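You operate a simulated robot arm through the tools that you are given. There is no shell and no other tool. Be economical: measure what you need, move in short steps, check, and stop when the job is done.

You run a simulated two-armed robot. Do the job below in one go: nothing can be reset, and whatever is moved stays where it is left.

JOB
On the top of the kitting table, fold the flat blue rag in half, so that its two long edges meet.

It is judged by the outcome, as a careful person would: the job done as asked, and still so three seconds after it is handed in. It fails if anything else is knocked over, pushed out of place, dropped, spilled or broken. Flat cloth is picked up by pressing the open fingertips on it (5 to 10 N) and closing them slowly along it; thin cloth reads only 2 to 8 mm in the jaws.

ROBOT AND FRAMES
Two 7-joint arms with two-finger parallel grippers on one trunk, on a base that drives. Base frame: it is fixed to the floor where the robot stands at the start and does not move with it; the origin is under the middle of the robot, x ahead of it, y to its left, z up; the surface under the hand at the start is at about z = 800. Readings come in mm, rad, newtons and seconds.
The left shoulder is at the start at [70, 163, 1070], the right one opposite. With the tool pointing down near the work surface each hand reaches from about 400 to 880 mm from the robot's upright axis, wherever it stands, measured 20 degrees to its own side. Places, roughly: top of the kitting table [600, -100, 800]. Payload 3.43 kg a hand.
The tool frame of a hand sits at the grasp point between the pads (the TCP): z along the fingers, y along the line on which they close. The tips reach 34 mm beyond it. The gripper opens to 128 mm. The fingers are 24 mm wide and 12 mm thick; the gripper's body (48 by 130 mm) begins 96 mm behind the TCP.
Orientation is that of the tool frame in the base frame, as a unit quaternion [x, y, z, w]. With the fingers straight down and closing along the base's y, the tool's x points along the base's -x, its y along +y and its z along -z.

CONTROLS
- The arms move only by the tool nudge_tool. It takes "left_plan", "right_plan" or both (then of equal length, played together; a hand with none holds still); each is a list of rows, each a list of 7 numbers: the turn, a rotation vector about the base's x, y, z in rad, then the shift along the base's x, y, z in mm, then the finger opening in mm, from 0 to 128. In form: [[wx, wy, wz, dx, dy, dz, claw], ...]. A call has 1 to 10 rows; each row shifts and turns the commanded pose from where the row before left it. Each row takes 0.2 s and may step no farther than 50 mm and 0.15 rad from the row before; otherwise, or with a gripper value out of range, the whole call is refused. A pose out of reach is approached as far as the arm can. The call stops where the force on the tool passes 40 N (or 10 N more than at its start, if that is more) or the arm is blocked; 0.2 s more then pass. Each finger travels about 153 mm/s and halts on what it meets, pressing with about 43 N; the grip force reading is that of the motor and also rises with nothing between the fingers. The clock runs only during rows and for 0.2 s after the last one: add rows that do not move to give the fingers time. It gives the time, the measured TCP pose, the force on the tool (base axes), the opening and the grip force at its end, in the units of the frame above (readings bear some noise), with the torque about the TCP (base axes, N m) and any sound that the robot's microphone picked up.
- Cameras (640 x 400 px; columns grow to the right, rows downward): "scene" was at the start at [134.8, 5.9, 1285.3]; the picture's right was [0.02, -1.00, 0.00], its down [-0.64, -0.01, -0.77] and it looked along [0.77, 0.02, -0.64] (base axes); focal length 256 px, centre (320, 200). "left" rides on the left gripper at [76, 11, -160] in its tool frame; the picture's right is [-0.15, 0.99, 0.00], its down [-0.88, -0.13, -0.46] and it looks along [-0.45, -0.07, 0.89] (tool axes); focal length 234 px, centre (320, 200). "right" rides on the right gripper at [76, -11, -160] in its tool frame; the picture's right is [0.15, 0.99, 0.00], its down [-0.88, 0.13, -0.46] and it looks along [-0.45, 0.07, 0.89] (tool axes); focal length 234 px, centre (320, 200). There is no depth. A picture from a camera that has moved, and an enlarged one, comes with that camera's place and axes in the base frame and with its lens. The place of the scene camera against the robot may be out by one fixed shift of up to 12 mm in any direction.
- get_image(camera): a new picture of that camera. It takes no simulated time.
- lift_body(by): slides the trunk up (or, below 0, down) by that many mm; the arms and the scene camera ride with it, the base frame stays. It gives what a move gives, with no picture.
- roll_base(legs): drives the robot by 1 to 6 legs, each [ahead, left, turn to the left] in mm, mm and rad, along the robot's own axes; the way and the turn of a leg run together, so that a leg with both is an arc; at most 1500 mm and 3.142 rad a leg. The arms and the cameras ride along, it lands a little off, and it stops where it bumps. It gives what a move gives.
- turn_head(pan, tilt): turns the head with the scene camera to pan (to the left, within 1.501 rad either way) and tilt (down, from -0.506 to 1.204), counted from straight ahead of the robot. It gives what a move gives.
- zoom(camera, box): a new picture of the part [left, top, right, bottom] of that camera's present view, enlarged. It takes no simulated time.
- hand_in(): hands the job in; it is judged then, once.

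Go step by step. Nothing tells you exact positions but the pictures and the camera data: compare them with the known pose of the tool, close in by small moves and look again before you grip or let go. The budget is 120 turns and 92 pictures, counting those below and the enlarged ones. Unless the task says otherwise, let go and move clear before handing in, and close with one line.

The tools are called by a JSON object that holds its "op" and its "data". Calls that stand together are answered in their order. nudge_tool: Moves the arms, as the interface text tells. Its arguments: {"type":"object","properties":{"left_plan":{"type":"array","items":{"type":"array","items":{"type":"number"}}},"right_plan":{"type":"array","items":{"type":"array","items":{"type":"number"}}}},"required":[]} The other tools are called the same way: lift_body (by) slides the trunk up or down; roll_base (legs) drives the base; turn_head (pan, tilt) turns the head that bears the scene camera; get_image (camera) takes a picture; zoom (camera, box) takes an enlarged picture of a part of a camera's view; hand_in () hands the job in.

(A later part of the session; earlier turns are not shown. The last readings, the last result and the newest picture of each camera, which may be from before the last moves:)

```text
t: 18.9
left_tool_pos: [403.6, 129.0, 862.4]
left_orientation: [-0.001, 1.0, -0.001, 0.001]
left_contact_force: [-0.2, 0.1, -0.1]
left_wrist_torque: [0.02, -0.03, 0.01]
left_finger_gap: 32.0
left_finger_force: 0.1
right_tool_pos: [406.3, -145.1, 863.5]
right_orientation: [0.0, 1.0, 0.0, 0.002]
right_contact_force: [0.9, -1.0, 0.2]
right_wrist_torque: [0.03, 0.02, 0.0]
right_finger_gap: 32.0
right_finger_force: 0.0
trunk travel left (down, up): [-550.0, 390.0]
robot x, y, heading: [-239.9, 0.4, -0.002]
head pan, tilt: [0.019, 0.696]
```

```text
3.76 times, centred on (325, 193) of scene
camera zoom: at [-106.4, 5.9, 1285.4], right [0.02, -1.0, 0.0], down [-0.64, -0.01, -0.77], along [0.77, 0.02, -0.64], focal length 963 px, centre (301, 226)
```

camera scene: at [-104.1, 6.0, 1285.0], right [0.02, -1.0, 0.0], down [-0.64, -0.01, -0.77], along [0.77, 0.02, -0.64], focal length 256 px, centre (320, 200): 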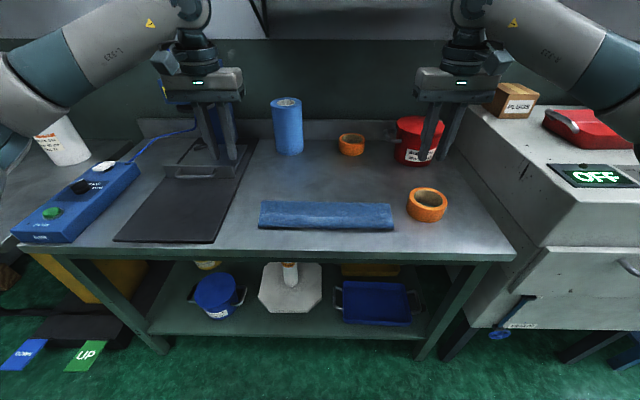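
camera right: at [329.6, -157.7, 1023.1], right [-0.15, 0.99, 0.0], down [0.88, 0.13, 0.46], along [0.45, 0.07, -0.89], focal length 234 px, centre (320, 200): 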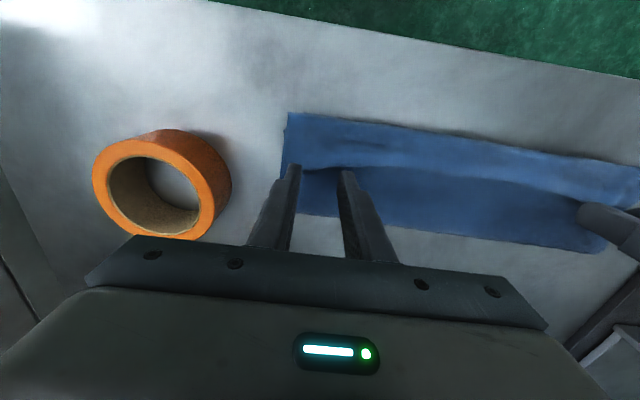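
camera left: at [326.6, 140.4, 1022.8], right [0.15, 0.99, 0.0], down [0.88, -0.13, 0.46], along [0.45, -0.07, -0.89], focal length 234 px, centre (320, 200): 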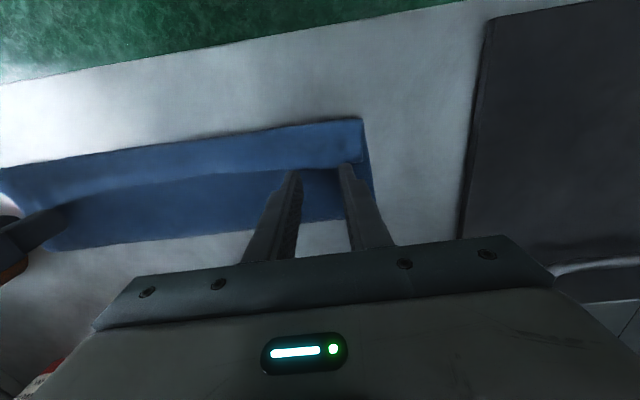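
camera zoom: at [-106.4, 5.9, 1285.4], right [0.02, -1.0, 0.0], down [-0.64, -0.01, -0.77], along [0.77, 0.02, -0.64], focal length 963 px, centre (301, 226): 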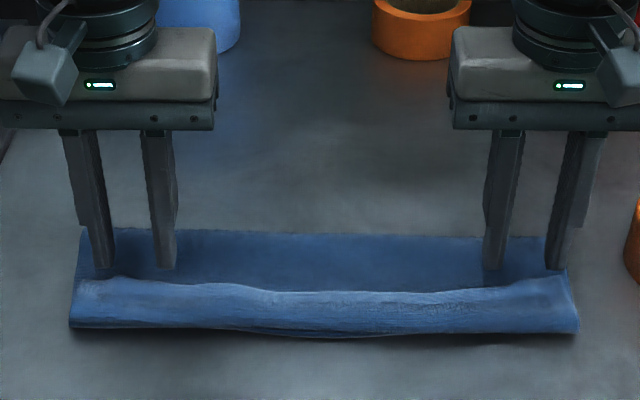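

{"op": "nudge_tool", "data": {"left_plan": [[0, 0, 0, -3, 0, -8, 32], [0, 0, 0, 0, 0, -5, 32], [0, 0, 0, 0, 0, -3, 32], [0, 0, 0, 0, 0, 0, 32]], "right_plan": [[0, 0, 0, -3, 0, -9, 32], [0, 0, 0, 0, 0, -5, 32], [0, 0, 0, 0, 0, -3, 32], [0, 0, 0, 0, 0, 0, 32]]}}

{"op": "zoom", "data": {"camera": "scene", "box": [240, 160, 410, 266]}}

```text
t: 19.9
left_tool_pos: [398.7, 129.6, 846.7]
left_orientation: [-0.001, 1.0, 0.0, 0.001]
left_contact_force: [-1.0, 0.7, 1.2]
left_wrist_torque: [0.01, -0.04, -0.01]
left_finger_gap: 31.7
left_finger_force: 0.1
right_tool_pos: [402.5, -145.2, 846.9]
right_orientation: [-0.001, 1.0, 0.001, 0.003]
right_contact_force: [0.0, 0.2, 0.2]
right_wrist_torque: [0.0, 0.02, 0.0]
right_finger_gap: 32.0
right_finger_force: 0.1
trunk travel left (down, up): [-550.0, 390.0]
robot x, y, heading: [-240.9, 2.7, -0.001]
head pan, tilt: [0.019, 0.696]
```

```text
3.76 times, centred on (325, 213) of scene
camera zoom: at [-106.4, 6.0, 1285.4], right [0.02, -1.0, 0.0], down [-0.64, -0.01, -0.77], along [0.77, 0.02, -0.64], focal length 963 px, centre (301, 151)
```

zoom: 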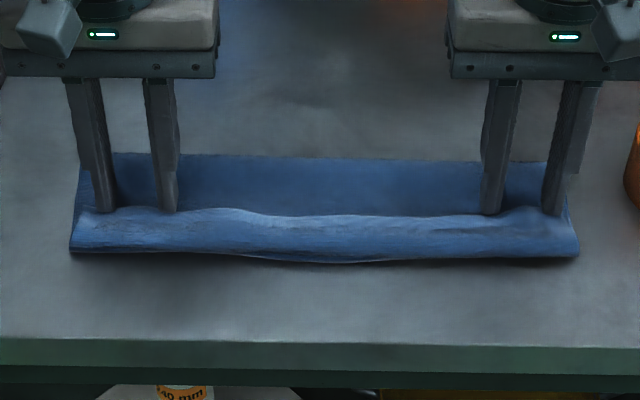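

{"op": "nudge_tool", "data": {"left_plan": [[0, 0, 0, -1, 0, -1, 32], [0, 0, 0, 0, 0, -1, 32], [0, 0, 0, 0, 0, 0, 32]], "right_plan": [[0, 0, 0, -2, 0, -1, 32], [0, 0, 0, 0, 0, -2, 32], [0, 0, 0, 0, 0, 0, 32]]}}

```text
t: 20.7
left_tool_pos: [398.7, 130.5, 846.7]
left_orientation: [0.0, 1.0, -0.001, 0.001]
left_contact_force: [0.3, -0.4, 2.0]
left_wrist_torque: [0.01, 0.03, 0.01]
left_finger_gap: 32.1
left_finger_force: 0.0
right_tool_pos: [401.8, -145.2, 844.5]
right_orientation: [0.0, 1.0, 0.0, 0.003]
right_contact_force: [1.0, 0.1, 4.2]
right_wrist_torque: [-0.04, -0.05, 0.03]
right_finger_gap: 31.7
right_finger_force: 0.1
trunk travel left (down, up): [-550.0, 390.0]
robot x, y, heading: [-238.0, 1.7, -0.002]
head pan, tilt: [0.019, 0.696]
```

{"op": "nudge_tool", "data": {"left_plan": [[0, 0, 0, 0, 0, -2, 32], [0, 0, 0, 0, 0, 0, 32]], "right_plan": [[0, 0, 0, 0, 0, -0.5, 32], [0, 0, 0, 0, 0, 0, 32]]}}

{"op": "get_image", "data": {"camera": "left"}}

{"op": "get_image", "data": {"camera": "right"}}

```text
t: 21.3
left_tool_pos: [399.2, 128.3, 844.1]
left_orientation: [-0.001, 1.0, 0.0, 0.002]
left_contact_force: [1.3, 0.3, 3.5]
left_wrist_torque: [0.01, 0.02, 0.0]
left_finger_gap: 31.9
left_finger_force: 0.0
right_tool_pos: [401.0, -144.3, 844.2]
right_orientation: [-0.001, 1.0, 0.0, 0.002]
right_contact_force: [1.2, 0.5, 4.3]
right_wrist_torque: [-0.01, -0.01, 0.0]
right_finger_gap: 31.9
right_finger_force: 0.1
trunk travel left (down, up): [-550.0, 390.0]
robot x, y, heading: [-244.8, -0.6, 0.003]
head pan, tilt: [0.019, 0.696]
```

```text
50 pictures are left
camera left: at [322.5, 140.5, 1003.7], right [0.15, 0.99, 0.0], down [0.88, -0.13, 0.46], along [0.45, -0.07, -0.89], focal length 234 px, centre (320, 200)
```

left: 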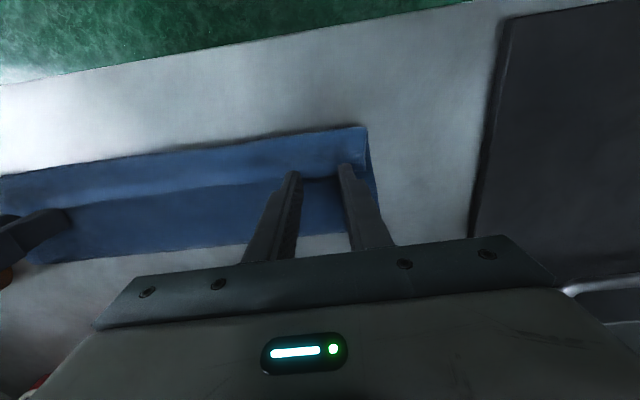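

```text
49 pictures are left
camera right: at [324.9, -157.8, 1002.8], right [-0.15, 0.99, 0.0], down [0.88, 0.13, 0.46], along [0.45, 0.07, -0.89], focal length 234 px, centre (320, 200)
```

right: 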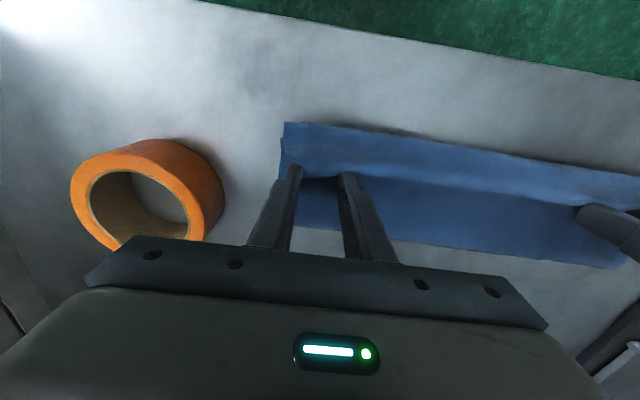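

The fingers press on the flap's hem with about 4 N. I close slowly, then lift a little and look.

{"op": "nudge_tool", "data": {"left_plan": [[0, 0, 0, 0, 0, -1, 30], [0, 0, 0, 0, 0, 0, 27], [0, 0, 0, 0, 0, 0, 24], [0, 0, 0, 0, 0, 0, 21], [0, 0, 0, 0, 0, 0, 18], [0, 0, 0, 0, 0, 0, 15], [0, 0, 0, 0, 0, 0, 11], [0, 0, 0, 0, 0, 0, 7], [0, 0, 0, 0, 0, 0, 3], [0, 0, 0, 0, 0, 0, 0]], "right_plan": [[0, 0, 0, 0, 0, -1, 30], [0, 0, 0, 0, 0, 0, 27], [0, 0, 0, 0, 0, 0, 24], [0, 0, 0, 0, 0, 0, 21], [0, 0, 0, 0, 0, 0, 18], [0, 0, 0, 0, 0, 0, 15], [0, 0, 0, 0, 0, 0, 11], [0, 0, 0, 0, 0, 0, 7], [0, 0, 0, 0, 0, 0, 3], [0, 0, 0, 0, 0, 0, 0]]}}

{"op": "nudge_tool", "data": {"left_plan": [[0, 0, 0, 0, 0, 8, 0], [0, 0, 0, 0, 0, 10, 0], [0, 0, 0, 0, 0, 12, 0]], "right_plan": [[0, 0, 0, 0, 0, 8, 0], [0, 0, 0, 0, 0, 10, 0], [0, 0, 0, 0, 0, 12, 0]]}}

{"op": "zoom", "data": {"camera": "scene", "box": [240, 150, 410, 256]}}

{"op": "get_image", "data": {"camera": "left"}}

{"op": "get_image", "data": {"camera": "right"}}

```text
t: 23.5
left_tool_pos: [396.8, 129.4, 844.1]
left_orientation: [-0.001, 1.0, 0.0, 0.002]
left_contact_force: [-0.1, -2.3, 5.2]
left_wrist_torque: [-0.1, 0.03, 0.03]
left_finger_gap: 3.1
left_finger_force: 37.6
right_tool_pos: [401.6, -145.4, 842.6]
right_orientation: [-0.001, 1.0, 0.0, 0.001]
right_contact_force: [0.4, 1.4, 5.7]
right_wrist_torque: [-0.02, 0.06, 0.01]
right_finger_gap: 3.5
right_finger_force: 38.1
trunk travel left (down, up): [-550.0, 390.0]
robot x, y, heading: [-243.1, -0.3, 0.0]
head pan, tilt: [0.019, 0.696]
```

```text
t: 24.3
left_tool_pos: [398.6, 130.1, 872.6]
left_orientation: [-0.001, 1.0, 0.0, 0.001]
left_contact_force: [0.1, -2.2, -0.5]
left_wrist_torque: [-0.05, -0.01, 0.03]
left_finger_gap: 3.0
left_finger_force: 37.7
right_tool_pos: [401.6, -145.0, 872.3]
right_orientation: [-0.001, 1.0, 0.0, 0.002]
right_contact_force: [-0.2, 1.9, 0.1]
right_wrist_torque: [0.04, -0.05, 0.0]
right_finger_gap: 3.3
right_finger_force: 38.0
trunk travel left (down, up): [-550.0, 390.0]
robot x, y, heading: [-239.3, 3.8, 0.001]
head pan, tilt: [0.019, 0.696]
```

```text
3.76 times, centred on (325, 203) of scene
camera zoom: at [-106.5, 5.9, 1285.3], right [0.02, -1.0, 0.0], down [-0.64, -0.01, -0.77], along [0.77, 0.02, -0.64], focal length 963 px, centre (301, 189)
```

zoom: 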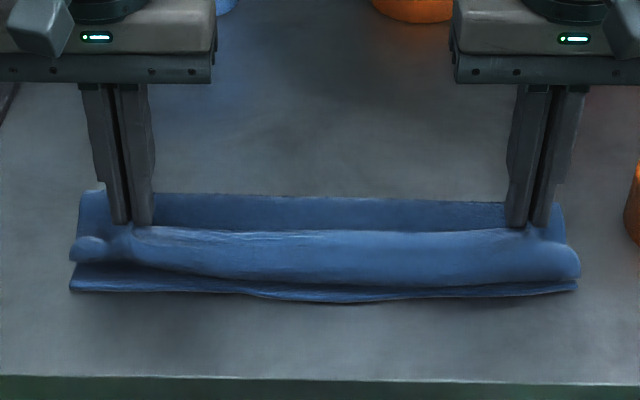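

```text
47 pictures are left
camera left: at [322.3, 140.4, 1032.1], right [0.14, 0.99, 0.0], down [0.88, -0.13, 0.46], along [0.45, -0.07, -0.89], focal length 234 px, centre (320, 200)
```

left: 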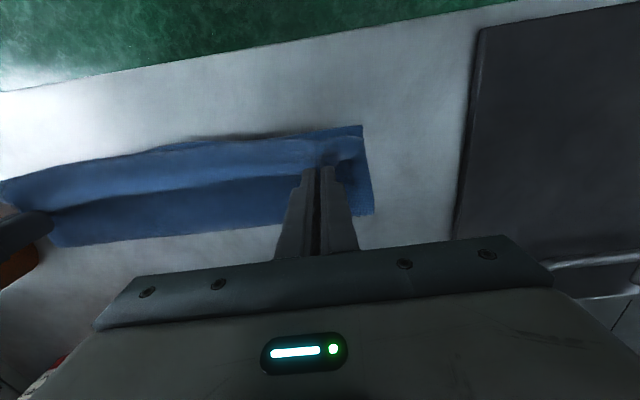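

```text
46 pictures are left
camera right: at [325.0, -157.8, 1031.9], right [-0.15, 0.99, 0.0], down [0.88, 0.13, 0.46], along [0.45, 0.07, -0.89], focal length 234 px, centre (320, 200)
```

right: 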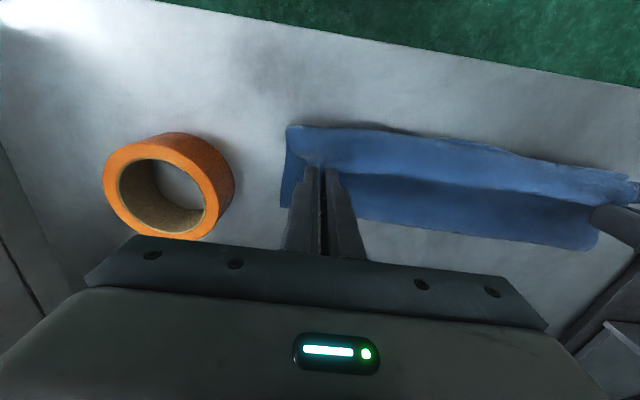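

Only the flap is gripped, cleanly at both ends. I lift it up and forward to reset the fold line near x≈485.

{"op": "nudge_tool", "data": {"left_plan": [[0, 0, 0, 12, 0, 20, 0], [0, 0, 0, 18, 0, 20, 0], [0, 0, 0, 20, 0, 15, 0], [0, 0, 0, 20, 0, 10, 0], [0, 0, 0, 20, 0, 5, 0], [0, 0, 0, 10, 0, 0, 0], [0, 0, 0, 0, 0, 0, 0]], "right_plan": [[0, 0, 0, 12, 0, 20, 0], [0, 0, 0, 18, 0, 20, 0], [0, 0, 0, 20, 0, 15, 0], [0, 0, 0, 20, 0, 10, 0], [0, 0, 0, 20, 0, 5, 0], [0, 0, 0, 12, 0, 0, 0], [0, 0, 0, 0, 0, 0, 0]]}}

{"op": "zoom", "data": {"camera": "scene", "box": [240, 130, 410, 236]}}

{"op": "get_image", "data": {"camera": "left"}}

{"op": "get_image", "data": {"camera": "right"}}

```text
t: 25.9
left_tool_pos: [498.9, 129.3, 944.6]
left_orientation: [-0.001, 1.0, 0.0, 0.001]
left_contact_force: [0.0, -1.0, -0.8]
left_wrist_torque: [-0.02, 0.01, 0.02]
left_finger_gap: 3.0
left_finger_force: 37.9
right_tool_pos: [504.0, -144.7, 942.4]
right_orientation: [0.0, 1.0, 0.0, 0.001]
right_contact_force: [-0.2, 1.7, 0.9]
right_wrist_torque: [0.03, 0.02, -0.03]
right_finger_gap: 3.2
right_finger_force: 38.4
trunk travel left (down, up): [-550.0, 390.0]
robot x, y, heading: [-242.6, -1.1, 0.001]
head pan, tilt: [0.019, 0.696]
```

```text
3.76 times, centred on (325, 183) of scene
camera zoom: at [-106.3, 5.8, 1285.3], right [0.02, -1.0, 0.0], down [-0.64, -0.01, -0.77], along [0.77, 0.02, -0.64], focal length 963 px, centre (301, 264)
```

zoom: 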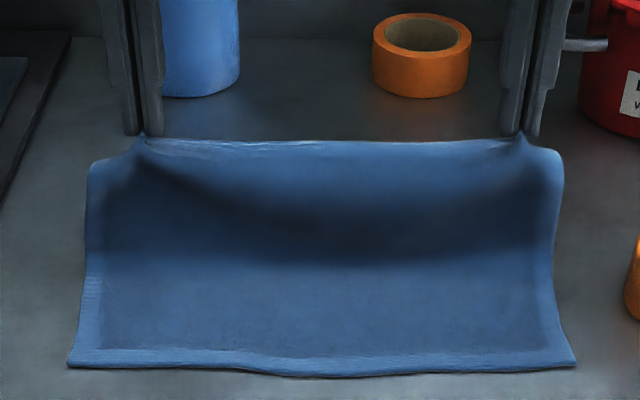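

```text
44 pictures are left
camera left: at [423.0, 139.9, 1102.7], right [0.15, 0.99, 0.0], down [0.88, -0.13, 0.46], along [0.45, -0.07, -0.89], focal length 234 px, centre (320, 200)
```

left: 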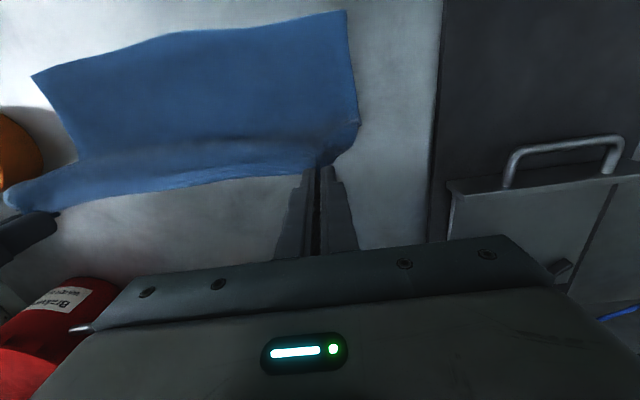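

```text
43 pictures are left
camera right: at [427.6, -157.5, 1102.1], right [-0.15, 0.99, 0.0], down [0.88, 0.13, 0.46], along [0.45, 0.07, -0.89], focal length 234 px, centre (320, 200)
```

right: 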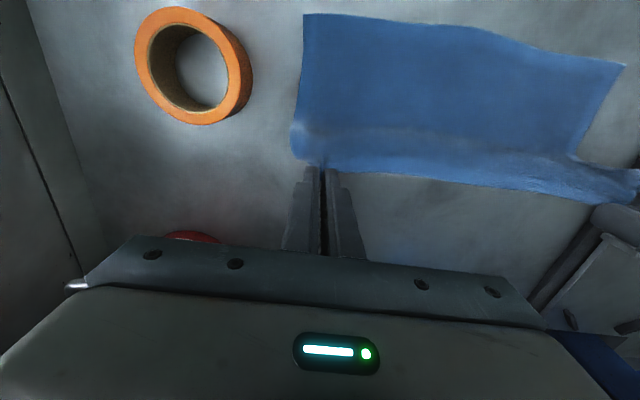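

The rag is opened back to a clean half lift, with the near corners still at x≈364 and 370. I swing the edge over along the fold arc while tilting, and stop with the cloth taut and about 60 mm up.

{"op": "nudge_tool", "data": {"left_plan": [[0, -0.15, 0, -23, 1, -5.4, 0], [0, -0.15, 0, -19, 1, -2.5, 0], [0, -0.15, 0, -18.7, 1, -5.1, 0], [0, -0.15, 0, -17.7, 0, -7.6, 0], [0, -0.15, 0, -16.6, 0, -9.9, 0], [0, -0.15, 0, -14.9, 0, -12.3, 0], [0, -0.15, 0, -13.4, 0, -14.3, 0], [0, 0, 0, 0, 0, 0, 0]], "right_plan": [[0, -0.15, 0, -23, -1, -5.4, 0], [0, -0.15, 0, -19, -1, -2.5, 0], [0, -0.15, 0, -18.7, -1, -5.1, 0], [0, -0.15, 0, -17.7, 0, -7.6, 0], [0, -0.15, 0, -16.6, 0, -9.9, 0], [0, -0.15, 0, -14.9, 0, -12.3, 0], [0, -0.15, 0, -13.4, 0, -14.3, 0], [0, 0, 0, 0, 0, 0, 0]]}}

{"op": "zoom", "data": {"camera": "scene", "box": [240, 150, 410, 256]}}

{"op": "get_image", "data": {"camera": "left"}}

```text
t: 27.7
left_tool_pos: [374.9, 133.4, 885.9]
left_orientation: [0.0, 0.865, -0.002, 0.502]
left_contact_force: [-0.3, -4.9, 0.2]
left_wrist_torque: [-0.12, 0.05, -0.12]
left_finger_gap: 2.9
left_finger_force: 37.2
right_tool_pos: [380.7, -148.0, 886.0]
right_orientation: [0.0, 0.865, 0.0, 0.502]
right_contact_force: [0.8, 5.1, -1.3]
right_wrist_torque: [0.12, -0.02, 0.1]
right_finger_gap: 3.0
right_finger_force: 37.7
trunk travel left (down, up): [-550.0, 390.0]
robot x, y, heading: [-239.5, -0.2, 0.001]
head pan, tilt: [0.019, 0.696]
```

```text
3.76 times, centred on (325, 203) of scene
camera zoom: at [-106.4, 6.0, 1285.4], right [0.02, -1.0, 0.0], down [-0.64, -0.01, -0.77], along [0.77, 0.02, -0.64], focal length 963 px, centre (301, 189)
```

zoom: 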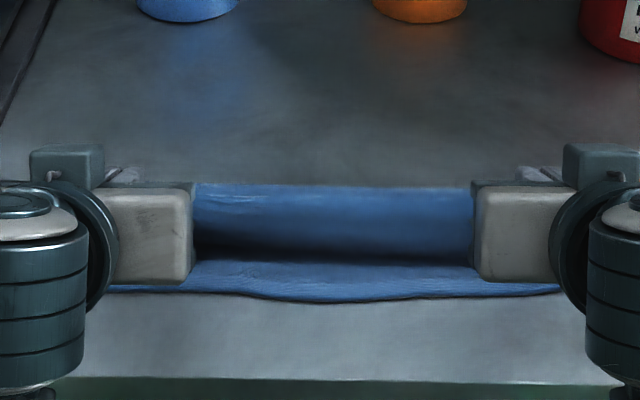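

```text
41 pictures are left
camera left: at [198.7, 143.6, 898.5], right [0.07, 0.99, 0.12], down [0.04, -0.13, 0.99], along [1.0, -0.07, -0.05], focal length 234 px, centre (320, 200)
```

left: 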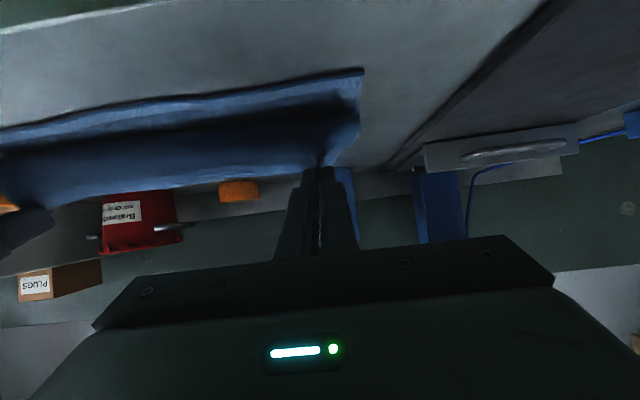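

The cloth still bows toward me under the hem, so letting go here could curl it again. Tilting further should fix that, and a lower trunk should allow it. I raise the hem, lower the trunk and compensate with the hands, in steps.

{"op": "nudge_tool", "data": {"left_plan": [[0, 0, 0, 12, 0, 12, 0], [0, 0, 0, 12, 0, 10, 0], [0, 0, 0, 12, 0, 8, 0]], "right_plan": [[0, 0, 0, 12, 0, 12, 0], [0, 0, 0, 12, 0, 10, 0], [0, 0, 0, 12, 0, 8, 0]]}}

{"op": "lift_body", "data": {"by": -65}}

{"op": "nudge_tool", "data": {"left_plan": [[0, 0, 0, 0, 0, 22, 0], [0, 0, 0, 0, 0, 22, 0], [0, 0, 0, 0, 0, 21, 0]], "right_plan": [[0, 0, 0, 0, 0, 22, 0], [0, 0, 0, 0, 0, 22, 0], [0, 0, 0, 0, 0, 21, 0]]}}

{"op": "get_image", "data": {"camera": "scene"}}

```text
t: 28.5
left_tool_pos: [410.0, 134.0, 915.4]
left_orientation: [0.001, 0.864, -0.001, 0.503]
left_contact_force: [-0.5, -4.5, 0.0]
left_wrist_torque: [-0.11, 0.0, -0.07]
left_finger_gap: 3.1
left_finger_force: 37.9
right_tool_pos: [417.4, -148.1, 915.1]
right_orientation: [-0.001, 0.865, 0.0, 0.502]
right_contact_force: [-0.3, 5.2, 0.7]
right_wrist_torque: [0.15, -0.03, 0.1]
right_finger_gap: 3.2
right_finger_force: 38.2
trunk travel left (down, up): [-550.0, 390.0]
robot x, y, heading: [-242.3, -1.2, 0.002]
head pan, tilt: [0.019, 0.696]
```

```text
t: 29.5
left_tool_pos: [412.1, 132.8, 850.9]
left_orientation: [0.0, 0.865, -0.001, 0.502]
left_contact_force: [0.1, -5.0, 0.1]
left_wrist_torque: [-0.1, 0.04, -0.11]
left_finger_gap: 3.0
left_finger_force: 37.3
right_tool_pos: [416.5, -148.4, 849.9]
right_orientation: [0.0, 0.864, 0.0, 0.503]
right_contact_force: [-0.4, 5.2, -0.4]
right_wrist_torque: [0.13, 0.0, 0.12]
right_finger_gap: 3.4
right_finger_force: 37.9
trunk travel left (down, up): [-485.0, 455.0]
robot x, y, heading: [-238.8, 2.1, -0.005]
head pan, tilt: [0.019, 0.696]
```

```text
t: 30.3
left_tool_pos: [409.4, 133.0, 915.8]
left_orientation: [0.0, 0.865, -0.001, 0.502]
left_contact_force: [-0.6, -6.5, -0.4]
left_wrist_torque: [-0.14, 0.01, -0.13]
left_finger_gap: 3.2
left_finger_force: 37.2
right_tool_pos: [416.5, -148.4, 916.3]
right_orientation: [0.0, 0.865, -0.001, 0.502]
right_contact_force: [-0.1, 5.5, -0.6]
right_wrist_torque: [0.16, 0.0, 0.12]
right_finger_gap: 3.3
right_finger_force: 37.8
trunk travel left (down, up): [-485.0, 455.0]
robot x, y, heading: [-242.5, -0.7, 0.001]
head pan, tilt: [0.019, 0.696]
```

```text
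40 pictures are left
camera scene: at [-106.9, 6.0, 1220.3], right [0.02, -1.0, 0.0], down [-0.64, -0.01, -0.77], along [0.77, 0.02, -0.64], focal length 256 px, centre (320, 200)
```

scene: 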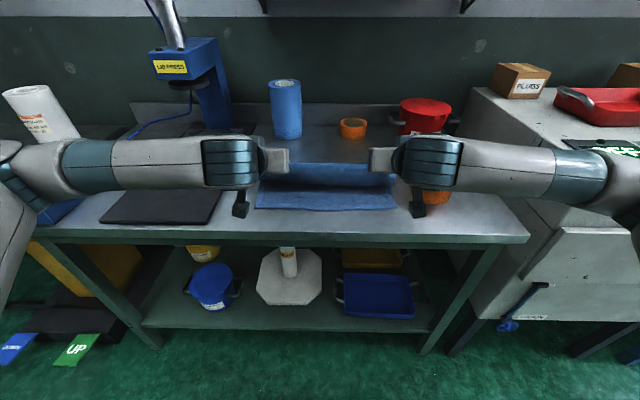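

The configuration is fine and the forearms are clear of everything. I test a further tilt at this trunk height.

{"op": "nudge_tool", "data": {"left_plan": [[0, -0.15, 0, 0, 0, -6, 0], [0, -0.15, 0, 0, 0, -6, 0]], "right_plan": [[0, -0.15, 0, 0, 0, -6, 0], [0, -0.15, 0, 0, 0, -6, 0]]}}

```text
t: 30.9
left_tool_pos: [407.8, 122.0, 904.9]
left_orientation: [0.004, 0.801, -0.006, 0.599]
left_contact_force: [0.0, -1.8, -0.3]
left_wrist_torque: [0.0, 0.02, 0.02]
left_finger_gap: 2.8
left_finger_force: 37.8
left hand out of reach, approached as far as the arm can: row 2
right_tool_pos: [416.5, -151.0, 906.6]
right_orientation: [0.001, 0.81, -0.001, 0.587]
right_contact_force: [0.1, -0.5, 0.0]
right_wrist_torque: [0.05, 0.0, 0.07]
right_finger_gap: 3.2
right_finger_force: 38.0
right hand out of reach, approached as far as the arm can: row 2
trunk travel left (down, up): [-485.0, 455.0]
robot x, y, heading: [-238.8, 0.6, 0.002]
head pan, tilt: [0.019, 0.696]
```

Lowering the trunk helps: the tilt is now about 73°. I lower it more, restoring hand height each time.

{"op": "lift_body", "data": {"by": -60}}

{"op": "nudge_tool", "data": {"left_plan": [[0, 0, 0, 0, 4, 22, 0], [0, 0, 0, 0, 4, 22, 0], [0, 0, 0, 0, 3, 21, 0]], "right_plan": [[0, 0, 0, -2, 1, 22, 0], [0, 0, 0, -2, 1, 22, 0], [0, 0, 0, -2, 1, 21, 0]]}}

{"op": "lift_body", "data": {"by": -60}}

{"op": "nudge_tool", "data": {"left_plan": [[0, 0, 0, 0, 0, 22, 0], [0, 0, 0, 0, 0, 22, 0], [0, 0, 0, 0, 0, 20, 0]], "right_plan": [[0, 0, 0, 0, 0, 22, 0], [0, 0, 0, 0, 0, 22, 0], [0, 0, 0, 0, 0, 20, 0]]}}

{"op": "get_image", "data": {"camera": "scene"}}

```text
t: 31.9
left_tool_pos: [408.5, 124.4, 845.0]
left_orientation: [0.003, 0.802, -0.005, 0.597]
left_contact_force: [0.6, 0.1, 0.9]
left_wrist_torque: [-0.05, 0.01, 0.01]
left_finger_gap: 3.0
left_finger_force: 37.3
right_tool_pos: [416.6, -147.8, 846.8]
right_orientation: [0.0, 0.81, 0.0, 0.586]
right_contact_force: [0.0, 0.6, 0.0]
right_wrist_torque: [0.0, 0.0, 0.04]
right_finger_gap: 3.3
right_finger_force: 37.9
trunk travel left (down, up): [-425.0, 515.0]
robot x, y, heading: [-236.0, -0.4, 0.001]
head pan, tilt: [0.019, 0.696]
```

```text
t: 32.7
left_tool_pos: [408.4, 135.1, 909.4]
left_orientation: [0.005, 0.803, -0.007, 0.596]
left_contact_force: [-0.4, -4.3, -0.5]
left_wrist_torque: [-0.14, -0.01, -0.09]
left_finger_gap: 2.7
left_finger_force: 38.1
right_tool_pos: [411.0, -145.6, 913.1]
right_orientation: [-0.001, 0.81, 0.0, 0.586]
right_contact_force: [0.8, 4.0, 0.9]
right_wrist_torque: [0.12, 0.01, 0.1]
right_finger_gap: 3.2
right_finger_force: 38.1
trunk travel left (down, up): [-425.0, 515.0]
robot x, y, heading: [-241.3, -0.6, 0.001]
head pan, tilt: [0.019, 0.696]
```

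```text
t: 33.7
left_tool_pos: [408.6, 135.4, 849.7]
left_orientation: [0.004, 0.802, -0.006, 0.597]
left_contact_force: [0.0, -3.8, 0.8]
left_wrist_torque: [-0.1, 0.01, -0.14]
left_finger_gap: 3.1
left_finger_force: 38.0
right_tool_pos: [409.7, -145.9, 852.4]
right_orientation: [-0.001, 0.81, 0.0, 0.586]
right_contact_force: [0.2, 4.0, -0.1]
right_wrist_torque: [0.13, -0.01, 0.15]
right_finger_gap: 3.4
right_finger_force: 38.1
trunk travel left (down, up): [-365.0, 575.0]
robot x, y, heading: [-239.4, 2.6, 0.002]
head pan, tilt: [0.019, 0.696]
```

```text
t: 34.5
left_tool_pos: [407.1, 136.3, 914.2]
left_orientation: [0.004, 0.803, -0.006, 0.597]
left_contact_force: [-0.2, -4.7, -0.5]
left_wrist_torque: [-0.13, -0.01, -0.12]
left_finger_gap: 2.7
left_finger_force: 37.7
right_tool_pos: [410.3, -146.1, 916.3]
right_orientation: [0.0, 0.81, -0.001, 0.586]
right_contact_force: [-0.2, 4.9, -0.3]
right_wrist_torque: [0.12, -0.01, 0.14]
right_finger_gap: 3.5
right_finger_force: 38.2
trunk travel left (down, up): [-365.0, 575.0]
robot x, y, heading: [-241.3, -2.2, -0.003]
head pan, tilt: [0.019, 0.696]
```

```text
39 pictures are left
camera scene: at [-106.7, 6.0, 1100.3], right [0.02, -1.0, 0.0], down [-0.64, -0.01, -0.77], along [0.77, 0.02, -0.64], focal length 256 px, centre (320, 200)
```

scene: 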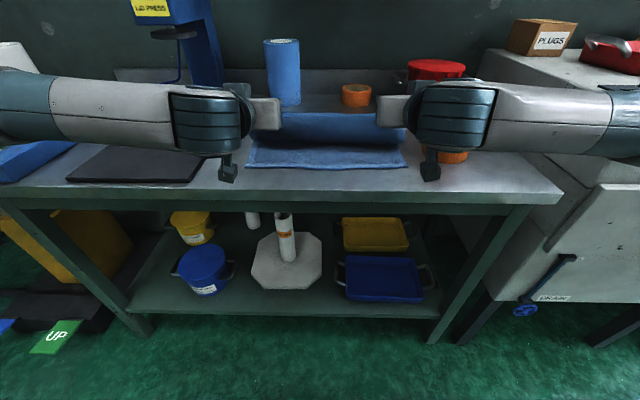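

The trunk is 185 mm lower. I tilt on to about 95°.

{"op": "nudge_tool", "data": {"left_plan": [[0, -0.13, 0, -9, 0, -8, 0], [0, -0.13, 0, -9, 0, -8, 0], [0, -0.13, 0, -9, 0, -8, 0], [0, 0, 0, 0, 0, 0, 0]], "right_plan": [[0, -0.135, 0, -8, 0, -8, 0], [0, -0.135, 0, -8, 0, -8, 0], [0, -0.135, 0, -8, 0, -8, 0], [0, 0, 0, 0, 0, 0, 0]]}}

{"op": "get_image", "data": {"camera": "scene"}}

{"op": "zoom", "data": {"camera": "scene", "box": [230, 80, 430, 205]}}

```text
t: 35.5
left_tool_pos: [395.6, 136.9, 902.7]
left_orientation: [0.005, 0.741, -0.006, 0.672]
left_contact_force: [0.4, -5.5, 0.5]
left_wrist_torque: [-0.09, 0.04, -0.16]
left_finger_gap: 2.9
left_finger_force: 38.1
left hand out of reach, approached as far as the arm can: row 2, 3
right_tool_pos: [398.8, -145.2, 904.4]
right_orientation: [0.0, 0.746, -0.001, 0.665]
right_contact_force: [1.2, 3.9, 0.4]
right_wrist_torque: [0.11, 0.01, 0.16]
right_finger_gap: 3.4
right_finger_force: 37.5
right hand out of reach, approached as far as the arm can: row 2, 3
trunk travel left (down, up): [-365.0, 575.0]
robot x, y, heading: [-240.8, 1.1, -0.0]
head pan, tilt: [0.019, 0.696]
```

```text
38 pictures are left
camera scene: at [-106.4, 6.0, 1100.4], right [0.02, -1.0, 0.0], down [-0.64, -0.01, -0.77], along [0.77, 0.02, -0.64], focal length 256 px, centre (320, 200)
```

scene: 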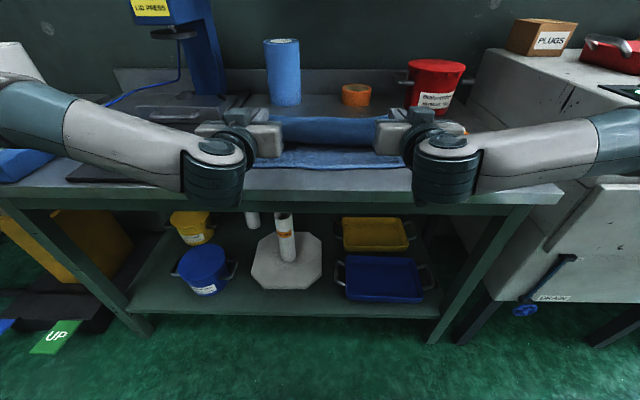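

```text
3.20 times, centred on (330, 142) of scene
camera zoom: at [-106.4, 6.0, 1100.4], right [0.02, -1.0, 0.0], down [-0.64, -0.01, -0.77], along [0.77, 0.02, -0.64], focal length 818 px, centre (288, 384)
```

zoom: 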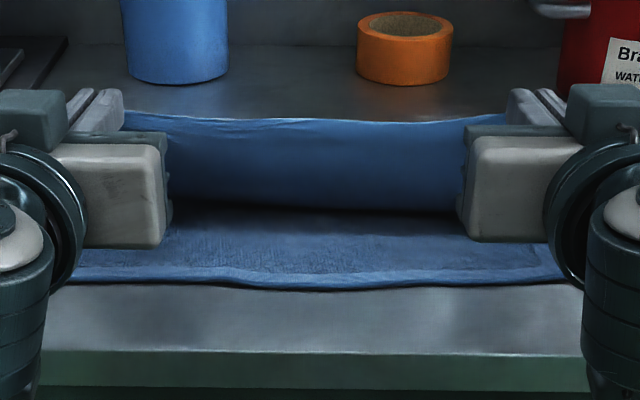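

The tilt is now about 84°. I bring the edge down and toward me along the arc, keeping the cloth taut.

{"op": "nudge_tool", "data": {"left_plan": [[0, 0, 0, -12, 0, -9, 0], [0, 0, 0, -11, 0, -11, 0], [0, 0, 0, -9, 0, -12, 0], [0, 0, 0, -9, 0, -13, 0], [0, 0, 0, 0, 0, 0, 0]], "right_plan": [[0, 0, 0, -11, 0, -10, 0], [0, 0, 0, -10, 0, -11, 0], [0, 0, 0, -9, 0, -13, 0], [0, 0, 0, -9, 0, -13, 0], [0, 0, 0, 0, 0, 0, 0]]}}

{"op": "get_image", "data": {"camera": "left"}}

{"op": "zoom", "data": {"camera": "scene", "box": [230, 80, 430, 205]}}

```text
t: 36.7
left_tool_pos: [359.1, 135.2, 858.0]
left_orientation: [0.005, 0.74, -0.007, 0.672]
left_contact_force: [-1.2, -3.2, -0.5]
left_wrist_torque: [-0.02, 0.05, -0.08]
left_finger_gap: 2.9
left_finger_force: 37.7
left hand out of reach, approached as far as the arm can: row 4
right_tool_pos: [361.4, -144.1, 856.8]
right_orientation: [0.0, 0.747, -0.001, 0.664]
right_contact_force: [1.1, 4.3, 0.9]
right_wrist_torque: [0.04, -0.01, 0.12]
right_finger_gap: 3.4
right_finger_force: 37.8
trunk travel left (down, up): [-365.0, 575.0]
robot x, y, heading: [-239.8, 0.9, -0.005]
head pan, tilt: [0.019, 0.696]
```

```text
36 pictures are left
camera left: at [193.0, 147.2, 797.7], right [0.03, 0.99, 0.14], down [-0.37, -0.12, 0.92], along [0.93, -0.08, 0.36], focal length 234 px, centre (320, 200)
```

left: 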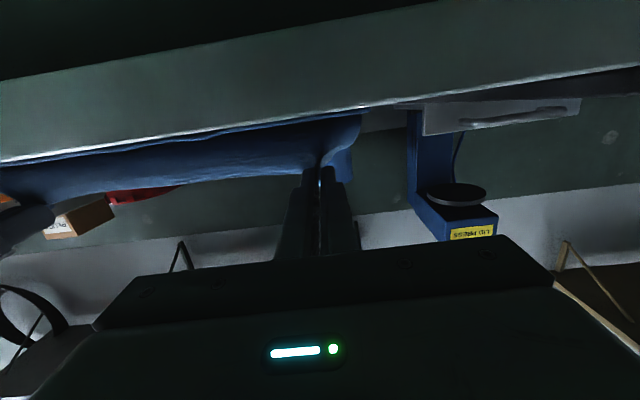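

```text
3.20 times, centred on (330, 142) of scene
camera zoom: at [-106.2, 6.1, 1100.3], right [0.02, -1.0, 0.0], down [-0.64, -0.01, -0.77], along [0.77, 0.02, -0.64], focal length 818 px, centre (288, 384)
```

zoom: 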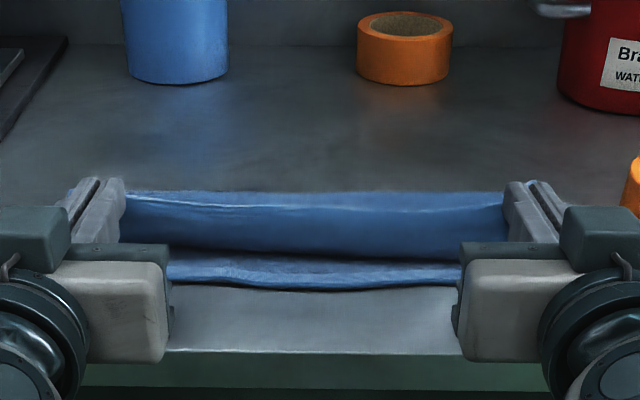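

There's slack: the fold rolls toward me while the hem points up. With more tilt (about 110–120°) the hem would point along the cloth and lie flat, so I go back up the arc and lower the trunk further.

{"op": "nudge_tool", "data": {"left_plan": [[0, 0, 0, 9, 0, 13, 0], [0, 0, 0, 10, 0, 12, 0], [0, 0, 0, 11, 0, 12, 0], [0, 0, 0, 12, 0, 12, 0]], "right_plan": [[0, 0, 0, 9, 0, 13, 0], [0, 0, 0, 10, 0, 12, 0], [0, 0, 0, 11, 0, 12, 0], [0, 0, 0, 12, 0, 12, 0]]}}

{"op": "lift_body", "data": {"by": -65}}

{"op": "nudge_tool", "data": {"left_plan": [[0, 0, 0, 0, 0, 22, 0], [0, 0, 0, 0, 0, 22, 0], [0, 0, 0, 0, 0, 21, 0]], "right_plan": [[0, 0, 0, 0, 0, 22, 0], [0, 0, 0, 0, 0, 22, 0], [0, 0, 0, 0, 0, 21, 0]]}}

{"op": "get_image", "data": {"camera": "scene"}}

```text
t: 37.7
left_tool_pos: [401.1, 134.1, 905.4]
left_orientation: [0.004, 0.74, -0.005, 0.672]
left_contact_force: [-0.7, -2.0, -0.5]
left_wrist_torque: [-0.03, -0.01, -0.1]
left_finger_gap: 2.8
left_finger_force: 37.7
right_tool_pos: [402.2, -144.7, 905.7]
right_orientation: [0.0, 0.747, 0.0, 0.665]
right_contact_force: [-0.6, 3.9, -0.4]
right_wrist_torque: [0.04, 0.05, 0.13]
right_finger_gap: 3.6
right_finger_force: 38.0
trunk travel left (down, up): [-365.0, 575.0]
robot x, y, heading: [-238.8, -2.6, 0.002]
head pan, tilt: [0.019, 0.696]
```

```text
t: 38.8
left_tool_pos: [400.0, 135.4, 841.9]
left_orientation: [0.004, 0.741, -0.006, 0.672]
left_contact_force: [-0.1, -2.8, 1.0]
left_wrist_torque: [-0.04, 0.0, -0.09]
left_finger_gap: 2.9
left_finger_force: 37.3
right_tool_pos: [400.9, -145.0, 841.1]
right_orientation: [0.0, 0.747, 0.0, 0.665]
right_contact_force: [0.2, 2.9, -0.6]
right_wrist_torque: [0.07, 0.01, 0.12]
right_finger_gap: 3.5
right_finger_force: 37.3
trunk travel left (down, up): [-300.0, 640.0]
robot x, y, heading: [-243.0, -1.1, 0.001]
head pan, tilt: [0.019, 0.696]
```

```text
t: 39.6
left_tool_pos: [400.2, 134.2, 906.1]
left_orientation: [0.005, 0.74, -0.006, 0.673]
left_contact_force: [-1.2, -3.1, -0.5]
left_wrist_torque: [-0.04, 0.0, -0.13]
left_finger_gap: 2.6
left_finger_force: 37.7
right_tool_pos: [401.6, -143.4, 905.5]
right_orientation: [0.0, 0.748, -0.001, 0.664]
right_contact_force: [0.4, 3.3, -0.2]
right_wrist_torque: [0.03, -0.01, 0.12]
right_finger_gap: 3.0
right_finger_force: 37.6
trunk travel left (down, up): [-300.0, 640.0]
robot x, y, heading: [-239.2, -0.2, -0.001]
head pan, tilt: [0.019, 0.696]
```

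```text
34 pictures are left
camera scene: at [-106.6, 5.9, 1035.4], right [0.02, -1.0, 0.0], down [-0.64, -0.01, -0.77], along [0.77, 0.02, -0.64], focal length 256 px, centre (320, 200)
```

scene: 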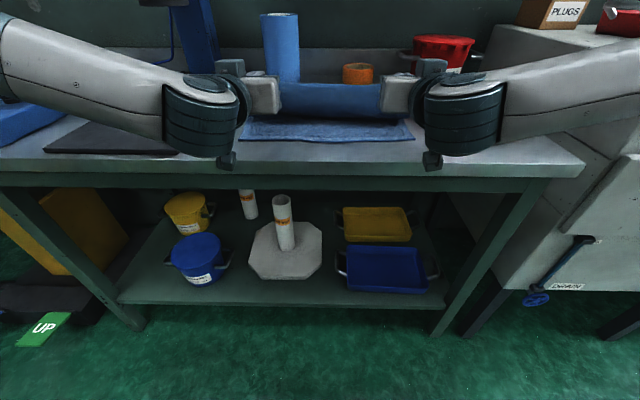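

{"op": "lift_body", "data": {"by": -65}}

{"op": "nudge_tool", "data": {"left_plan": [[0, 0, 0, 0, 0, 22, 0], [0, 0, 0, 0, 0, 22, 0], [0, 0, 0, 0, 0, 21, 0]], "right_plan": [[0, 0, 0, 0, 0, 22, 0], [0, 0, 0, 0, 0, 22, 0], [0, 0, 0, 0, 0, 21, 0]]}}

{"op": "nudge_tool", "data": {"left_plan": [[0, -0.14, 0, -4, 0, -1, 0], [0, -0.14, 0, -4, 0, -1, 0], [0, -0.14, 0, -4, 0, -1, 0]], "right_plan": [[0, -0.14, 0, -4, 0, -1, 0], [0, -0.14, 0, -4, 0, -1, 0], [0, -0.14, 0, -4, 0, -1, 0]]}}

{"op": "get_image", "data": {"camera": "scene"}}

```text
t: 40.6
left_tool_pos: [400.8, 134.4, 841.4]
left_orientation: [0.005, 0.741, -0.007, 0.672]
left_contact_force: [-0.4, -2.8, 0.4]
left_wrist_torque: [-0.07, -0.01, -0.08]
left_finger_gap: 3.0
left_finger_force: 37.4
right_tool_pos: [401.0, -144.6, 840.8]
right_orientation: [0.0, 0.748, -0.001, 0.664]
right_contact_force: [-0.9, 3.4, 0.1]
right_wrist_torque: [0.05, 0.01, 0.12]
right_finger_gap: 3.3
right_finger_force: 37.9
trunk travel left (down, up): [-235.0, 705.0]
robot x, y, heading: [-244.2, 1.9, 0.005]
head pan, tilt: [0.019, 0.696]
```

```text
t: 41.4
left_tool_pos: [400.0, 132.6, 907.1]
left_orientation: [0.006, 0.74, -0.007, 0.672]
left_contact_force: [0.5, -2.3, 0.7]
left_wrist_torque: [-0.07, 0.02, -0.09]
left_finger_gap: 2.7
left_finger_force: 37.8
right_tool_pos: [401.4, -144.2, 906.0]
right_orientation: [-0.001, 0.747, 0.0, 0.665]
right_contact_force: [0.9, 3.1, -0.4]
right_wrist_torque: [0.0, -0.01, 0.1]
right_finger_gap: 3.2
right_finger_force: 38.2
trunk travel left (down, up): [-235.0, 705.0]
robot x, y, heading: [-241.1, -0.2, 0.001]
head pan, tilt: [0.019, 0.696]
```

```text
t: 42.2
left_tool_pos: [394.8, 132.2, 904.0]
left_orientation: [0.006, 0.666, -0.006, 0.746]
left_contact_force: [0.8, 0.5, -0.4]
left_wrist_torque: [-0.02, -0.02, 0.0]
left_finger_gap: 2.8
left_finger_force: 37.8
left hand out of reach, approached as far as the arm can: row 2, 3
right_tool_pos: [393.7, -129.2, 897.4]
right_orientation: [-0.009, 0.663, 0.008, 0.749]
right_contact_force: [-0.4, -0.3, -0.6]
right_wrist_torque: [0.0, 0.01, 0.0]
right_finger_gap: 3.4
right_finger_force: 38.5
right hand out of reach, approached as far as the arm can: row 2, 3
trunk travel left (down, up): [-235.0, 705.0]
robot x, y, heading: [-242.4, 1.5, 0.005]
head pan, tilt: [0.019, 0.696]
```

```text
33 pictures are left
camera scene: at [-105.6, 5.2, 970.1], right [0.02, -1.0, 0.0], down [-0.64, -0.01, -0.77], along [0.77, 0.02, -0.64], focal length 256 px, centre (320, 200)
```

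scene: 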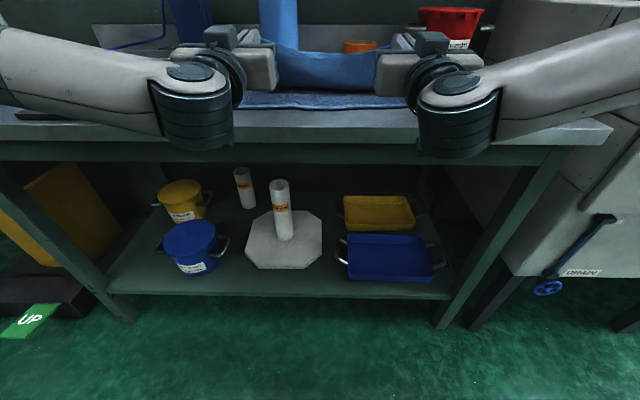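

The tilt is about 97° now. Two more trunk steps should bring it near 108°; I also restore the right hand's sideways place.

{"op": "nudge_tool", "data": {"left_plan": [[0, 0, 0, 0, 1, 0, 0], [0, 0, 0, 0, 0, 0, 0]], "right_plan": [[0, 0, 0, 2, -8, 4, 0], [0, 0, 0, 2, -8, 3, 0]]}}

{"op": "lift_body", "data": {"by": -70}}

{"op": "nudge_tool", "data": {"left_plan": [[0, 0, 0, 0, 0, 24, 0], [0, 0, 0, 0, 0, 23, 0], [0, 0, 0, 0, 0, 23, 0]], "right_plan": [[0, 0, 0, 0, 0, 24, 0], [0, 0, 0, 0, 0, 23, 0], [0, 0, 0, 0, 0, 23, 0]]}}

{"op": "lift_body", "data": {"by": -70}}

{"op": "nudge_tool", "data": {"left_plan": [[0, 0, 0, 0, 0, 24, 0], [0, 0, 0, 0, 0, 23, 0], [0, 0, 0, 0, 0, 23, 0]], "right_plan": [[0, 0, 0, 0, 0, 24, 0], [0, 0, 0, 0, 0, 23, 0], [0, 0, 0, 0, 0, 23, 0]]}}

{"op": "turn_head", "data": {"pan": 0.019, "tilt": 0.3}}

{"op": "get_image", "data": {"camera": "scene"}}

```text
t: 42.8
left_tool_pos: [393.9, 134.1, 904.6]
left_orientation: [0.005, 0.666, -0.005, 0.746]
left_contact_force: [-0.2, -2.2, -0.5]
left_wrist_torque: [-0.02, 0.03, -0.08]
left_finger_gap: 3.0
left_finger_force: 37.2
right_tool_pos: [395.7, -145.0, 907.2]
right_orientation: [-0.009, 0.662, 0.008, 0.749]
right_contact_force: [-0.4, 3.0, -1.0]
right_wrist_torque: [0.04, 0.01, 0.12]
right_finger_gap: 3.5
right_finger_force: 37.8
trunk travel left (down, up): [-235.0, 705.0]
robot x, y, heading: [-241.0, -3.6, 0.009]
head pan, tilt: [0.019, 0.696]
```

```text
t: 43.9
left_tool_pos: [394.1, 133.6, 835.9]
left_orientation: [0.005, 0.665, -0.005, 0.747]
left_contact_force: [4.5, -1.4, 14.0]
left_wrist_torque: [0.96, 1.34, -0.55]
left_finger_gap: 3.0
left_finger_force: 37.6
right_tool_pos: [397.5, -143.9, 836.6]
right_orientation: [-0.009, 0.663, 0.008, 0.749]
right_contact_force: [0.2, 3.3, 0.2]
right_wrist_torque: [-0.02, 0.04, 0.11]
right_finger_gap: 3.2
right_finger_force: 37.5
trunk travel left (down, up): [-165.0, 775.0]
robot x, y, heading: [-238.5, 0.7, 0.001]
head pan, tilt: [0.019, 0.696]
```

```text
t: 44.7
left_tool_pos: [395.6, 134.3, 904.6]
left_orientation: [0.005, 0.666, -0.005, 0.746]
left_contact_force: [0.2, -2.3, -0.7]
left_wrist_torque: [-0.02, 0.04, -0.1]
left_finger_gap: 3.1
left_finger_force: 37.2
right_tool_pos: [396.0, -142.8, 906.9]
right_orientation: [-0.011, 0.663, 0.009, 0.748]
right_contact_force: [0.2, 2.4, -0.3]
right_wrist_torque: [0.03, -0.01, 0.09]
right_finger_gap: 3.1
right_finger_force: 37.6
trunk travel left (down, up): [-165.0, 775.0]
robot x, y, heading: [-242.9, -0.0, 0.003]
head pan, tilt: [0.019, 0.696]
```

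```text
t: 45.8
left_tool_pos: [394.4, 134.1, 837.2]
left_orientation: [0.004, 0.664, -0.004, 0.747]
left_contact_force: [2.7, -1.4, 11.7]
left_wrist_torque: [0.85, 1.16, -0.43]
left_finger_gap: 2.8
left_finger_force: 37.3
right_tool_pos: [395.9, -143.3, 837.2]
right_orientation: [-0.008, 0.662, 0.007, 0.749]
right_contact_force: [0.2, 2.7, -0.3]
right_wrist_torque: [0.0, 0.04, 0.08]
right_finger_gap: 3.3
right_finger_force: 37.9
trunk travel left (down, up): [-95.0, 845.0]
robot x, y, heading: [-241.0, -1.6, 0.003]
head pan, tilt: [0.019, 0.696]
```

```text
t: 46.6
left_tool_pos: [395.8, 132.9, 905.0]
left_orientation: [0.005, 0.666, -0.006, 0.746]
left_contact_force: [0.8, -2.6, -0.8]
left_wrist_torque: [-0.02, -0.02, -0.09]
left_finger_gap: 2.8
left_finger_force: 37.5
right_tool_pos: [396.1, -144.7, 906.0]
right_orientation: [-0.009, 0.664, 0.008, 0.748]
right_contact_force: [0.1, 2.0, -0.4]
right_wrist_torque: [0.0, 0.0, 0.11]
right_finger_gap: 3.4
right_finger_force: 37.9
trunk travel left (down, up): [-95.0, 845.0]
robot x, y, heading: [-241.1, -4.4, -0.002]
head pan, tilt: [0.019, 0.696]
```

```text
t: 47.4
left_tool_pos: [395.0, 133.5, 904.6]
left_orientation: [0.005, 0.666, -0.006, 0.746]
left_contact_force: [-0.3, -1.7, 0.9]
left_wrist_torque: [-0.04, 0.0, -0.08]
left_finger_gap: 2.7
left_finger_force: 37.2
right_tool_pos: [396.2, -144.9, 906.6]
right_orientation: [-0.009, 0.662, 0.008, 0.749]
right_contact_force: [-0.2, 2.7, 0.4]
right_wrist_torque: [0.02, 0.04, 0.08]
right_finger_gap: 3.4
right_finger_force: 37.8
trunk travel left (down, up): [-95.0, 845.0]
robot x, y, heading: [-239.9, -0.7, -0.001]
head pan, tilt: [0.019, 0.3]
```

```text
32 pictures are left
camera scene: at [-98.1, 6.0, 866.0], right [0.02, -1.0, 0.0], down [-0.3, -0.01, -0.95], along [0.95, 0.02, -0.3], focal length 256 px, centre (320, 200)
```

scene: 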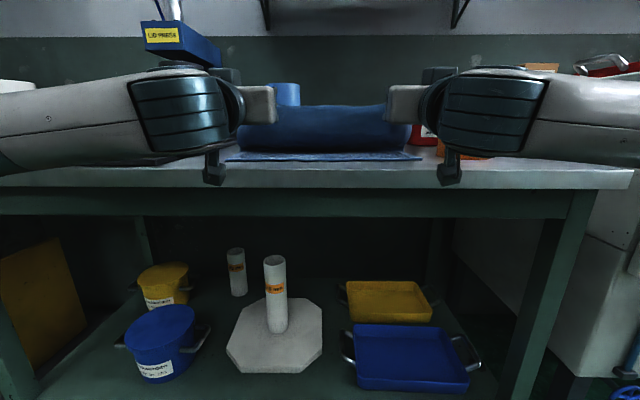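

The left hand's body briefly touched the table's front rim (14 N) when lowered at this x; nothing moved. Now I tilt on while coming toward me and down on the arc, keeping the bodies above the rim.

{"op": "nudge_tool", "data": {"left_plan": [[0, -0.05, 0, -11, 0, -6, 0], [0, -0.05, 0, -10, 0, -9, 0], [0, -0.05, 0, -9, 0, -10, 0], [0, -0.05, 0, -8, 0, -10, 0]], "right_plan": [[0, -0.05, 0, -11, 0, -6, 0], [0, -0.05, 0, -9, 0, -9, 0], [0, -0.05, 0, -8, 0, -10, 0], [0, -0.05, 0, -8, 0, -10, 0]]}}

{"op": "get_image", "data": {"camera": "scene"}}

{"op": "get_image", "data": {"camera": "left"}}

```text
t: 48.4
left_tool_pos: [354.2, 134.9, 872.4]
left_orientation: [0.006, 0.587, -0.005, 0.81]
left_contact_force: [-1.0, -2.5, -0.5]
left_wrist_torque: [-0.02, 0.0, -0.05]
left_finger_gap: 2.9
left_finger_force: 37.7
right_tool_pos: [356.9, -142.9, 875.9]
right_orientation: [-0.009, 0.582, 0.009, 0.813]
right_contact_force: [-0.7, 1.8, 0.7]
right_wrist_torque: [-0.02, 0.1, 0.17]
right_finger_gap: 2.8
right_finger_force: 38.2
trunk travel left (down, up): [-95.0, 845.0]
robot x, y, heading: [-241.6, 0.2, 0.001]
head pan, tilt: [0.019, 0.3]
```

```text
31 pictures are left
camera scene: at [-100.3, 6.4, 866.7], right [0.02, -1.0, 0.0], down [-0.29, -0.01, -0.96], along [0.96, 0.02, -0.29], focal length 256 px, centre (320, 200)
```

scene: 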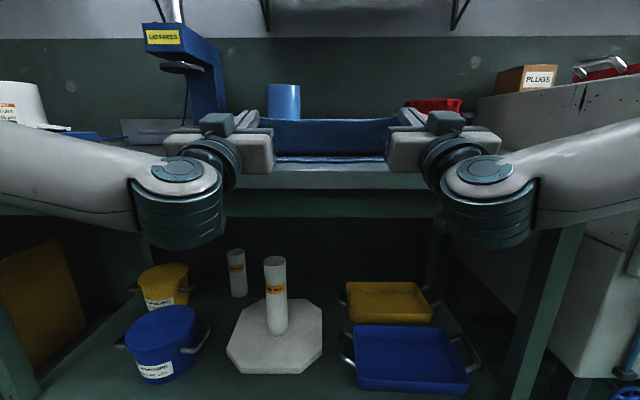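

```text
30 pictures are left
camera left: at [226.6, 147.7, 750.1], right [-0.03, 0.99, 0.14], down [-0.71, -0.12, 0.69], along [0.7, -0.08, 0.71], focal length 234 px, centre (320, 200)
```

left: 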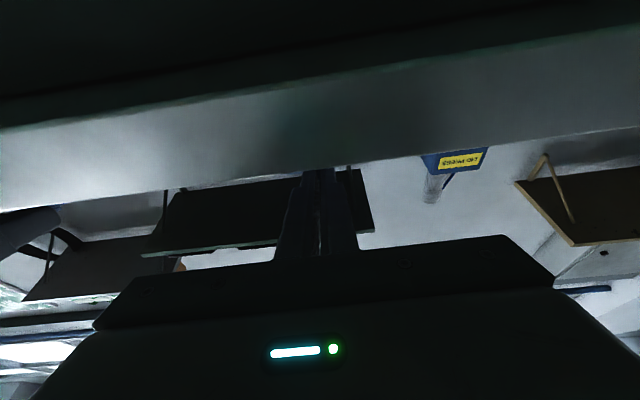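

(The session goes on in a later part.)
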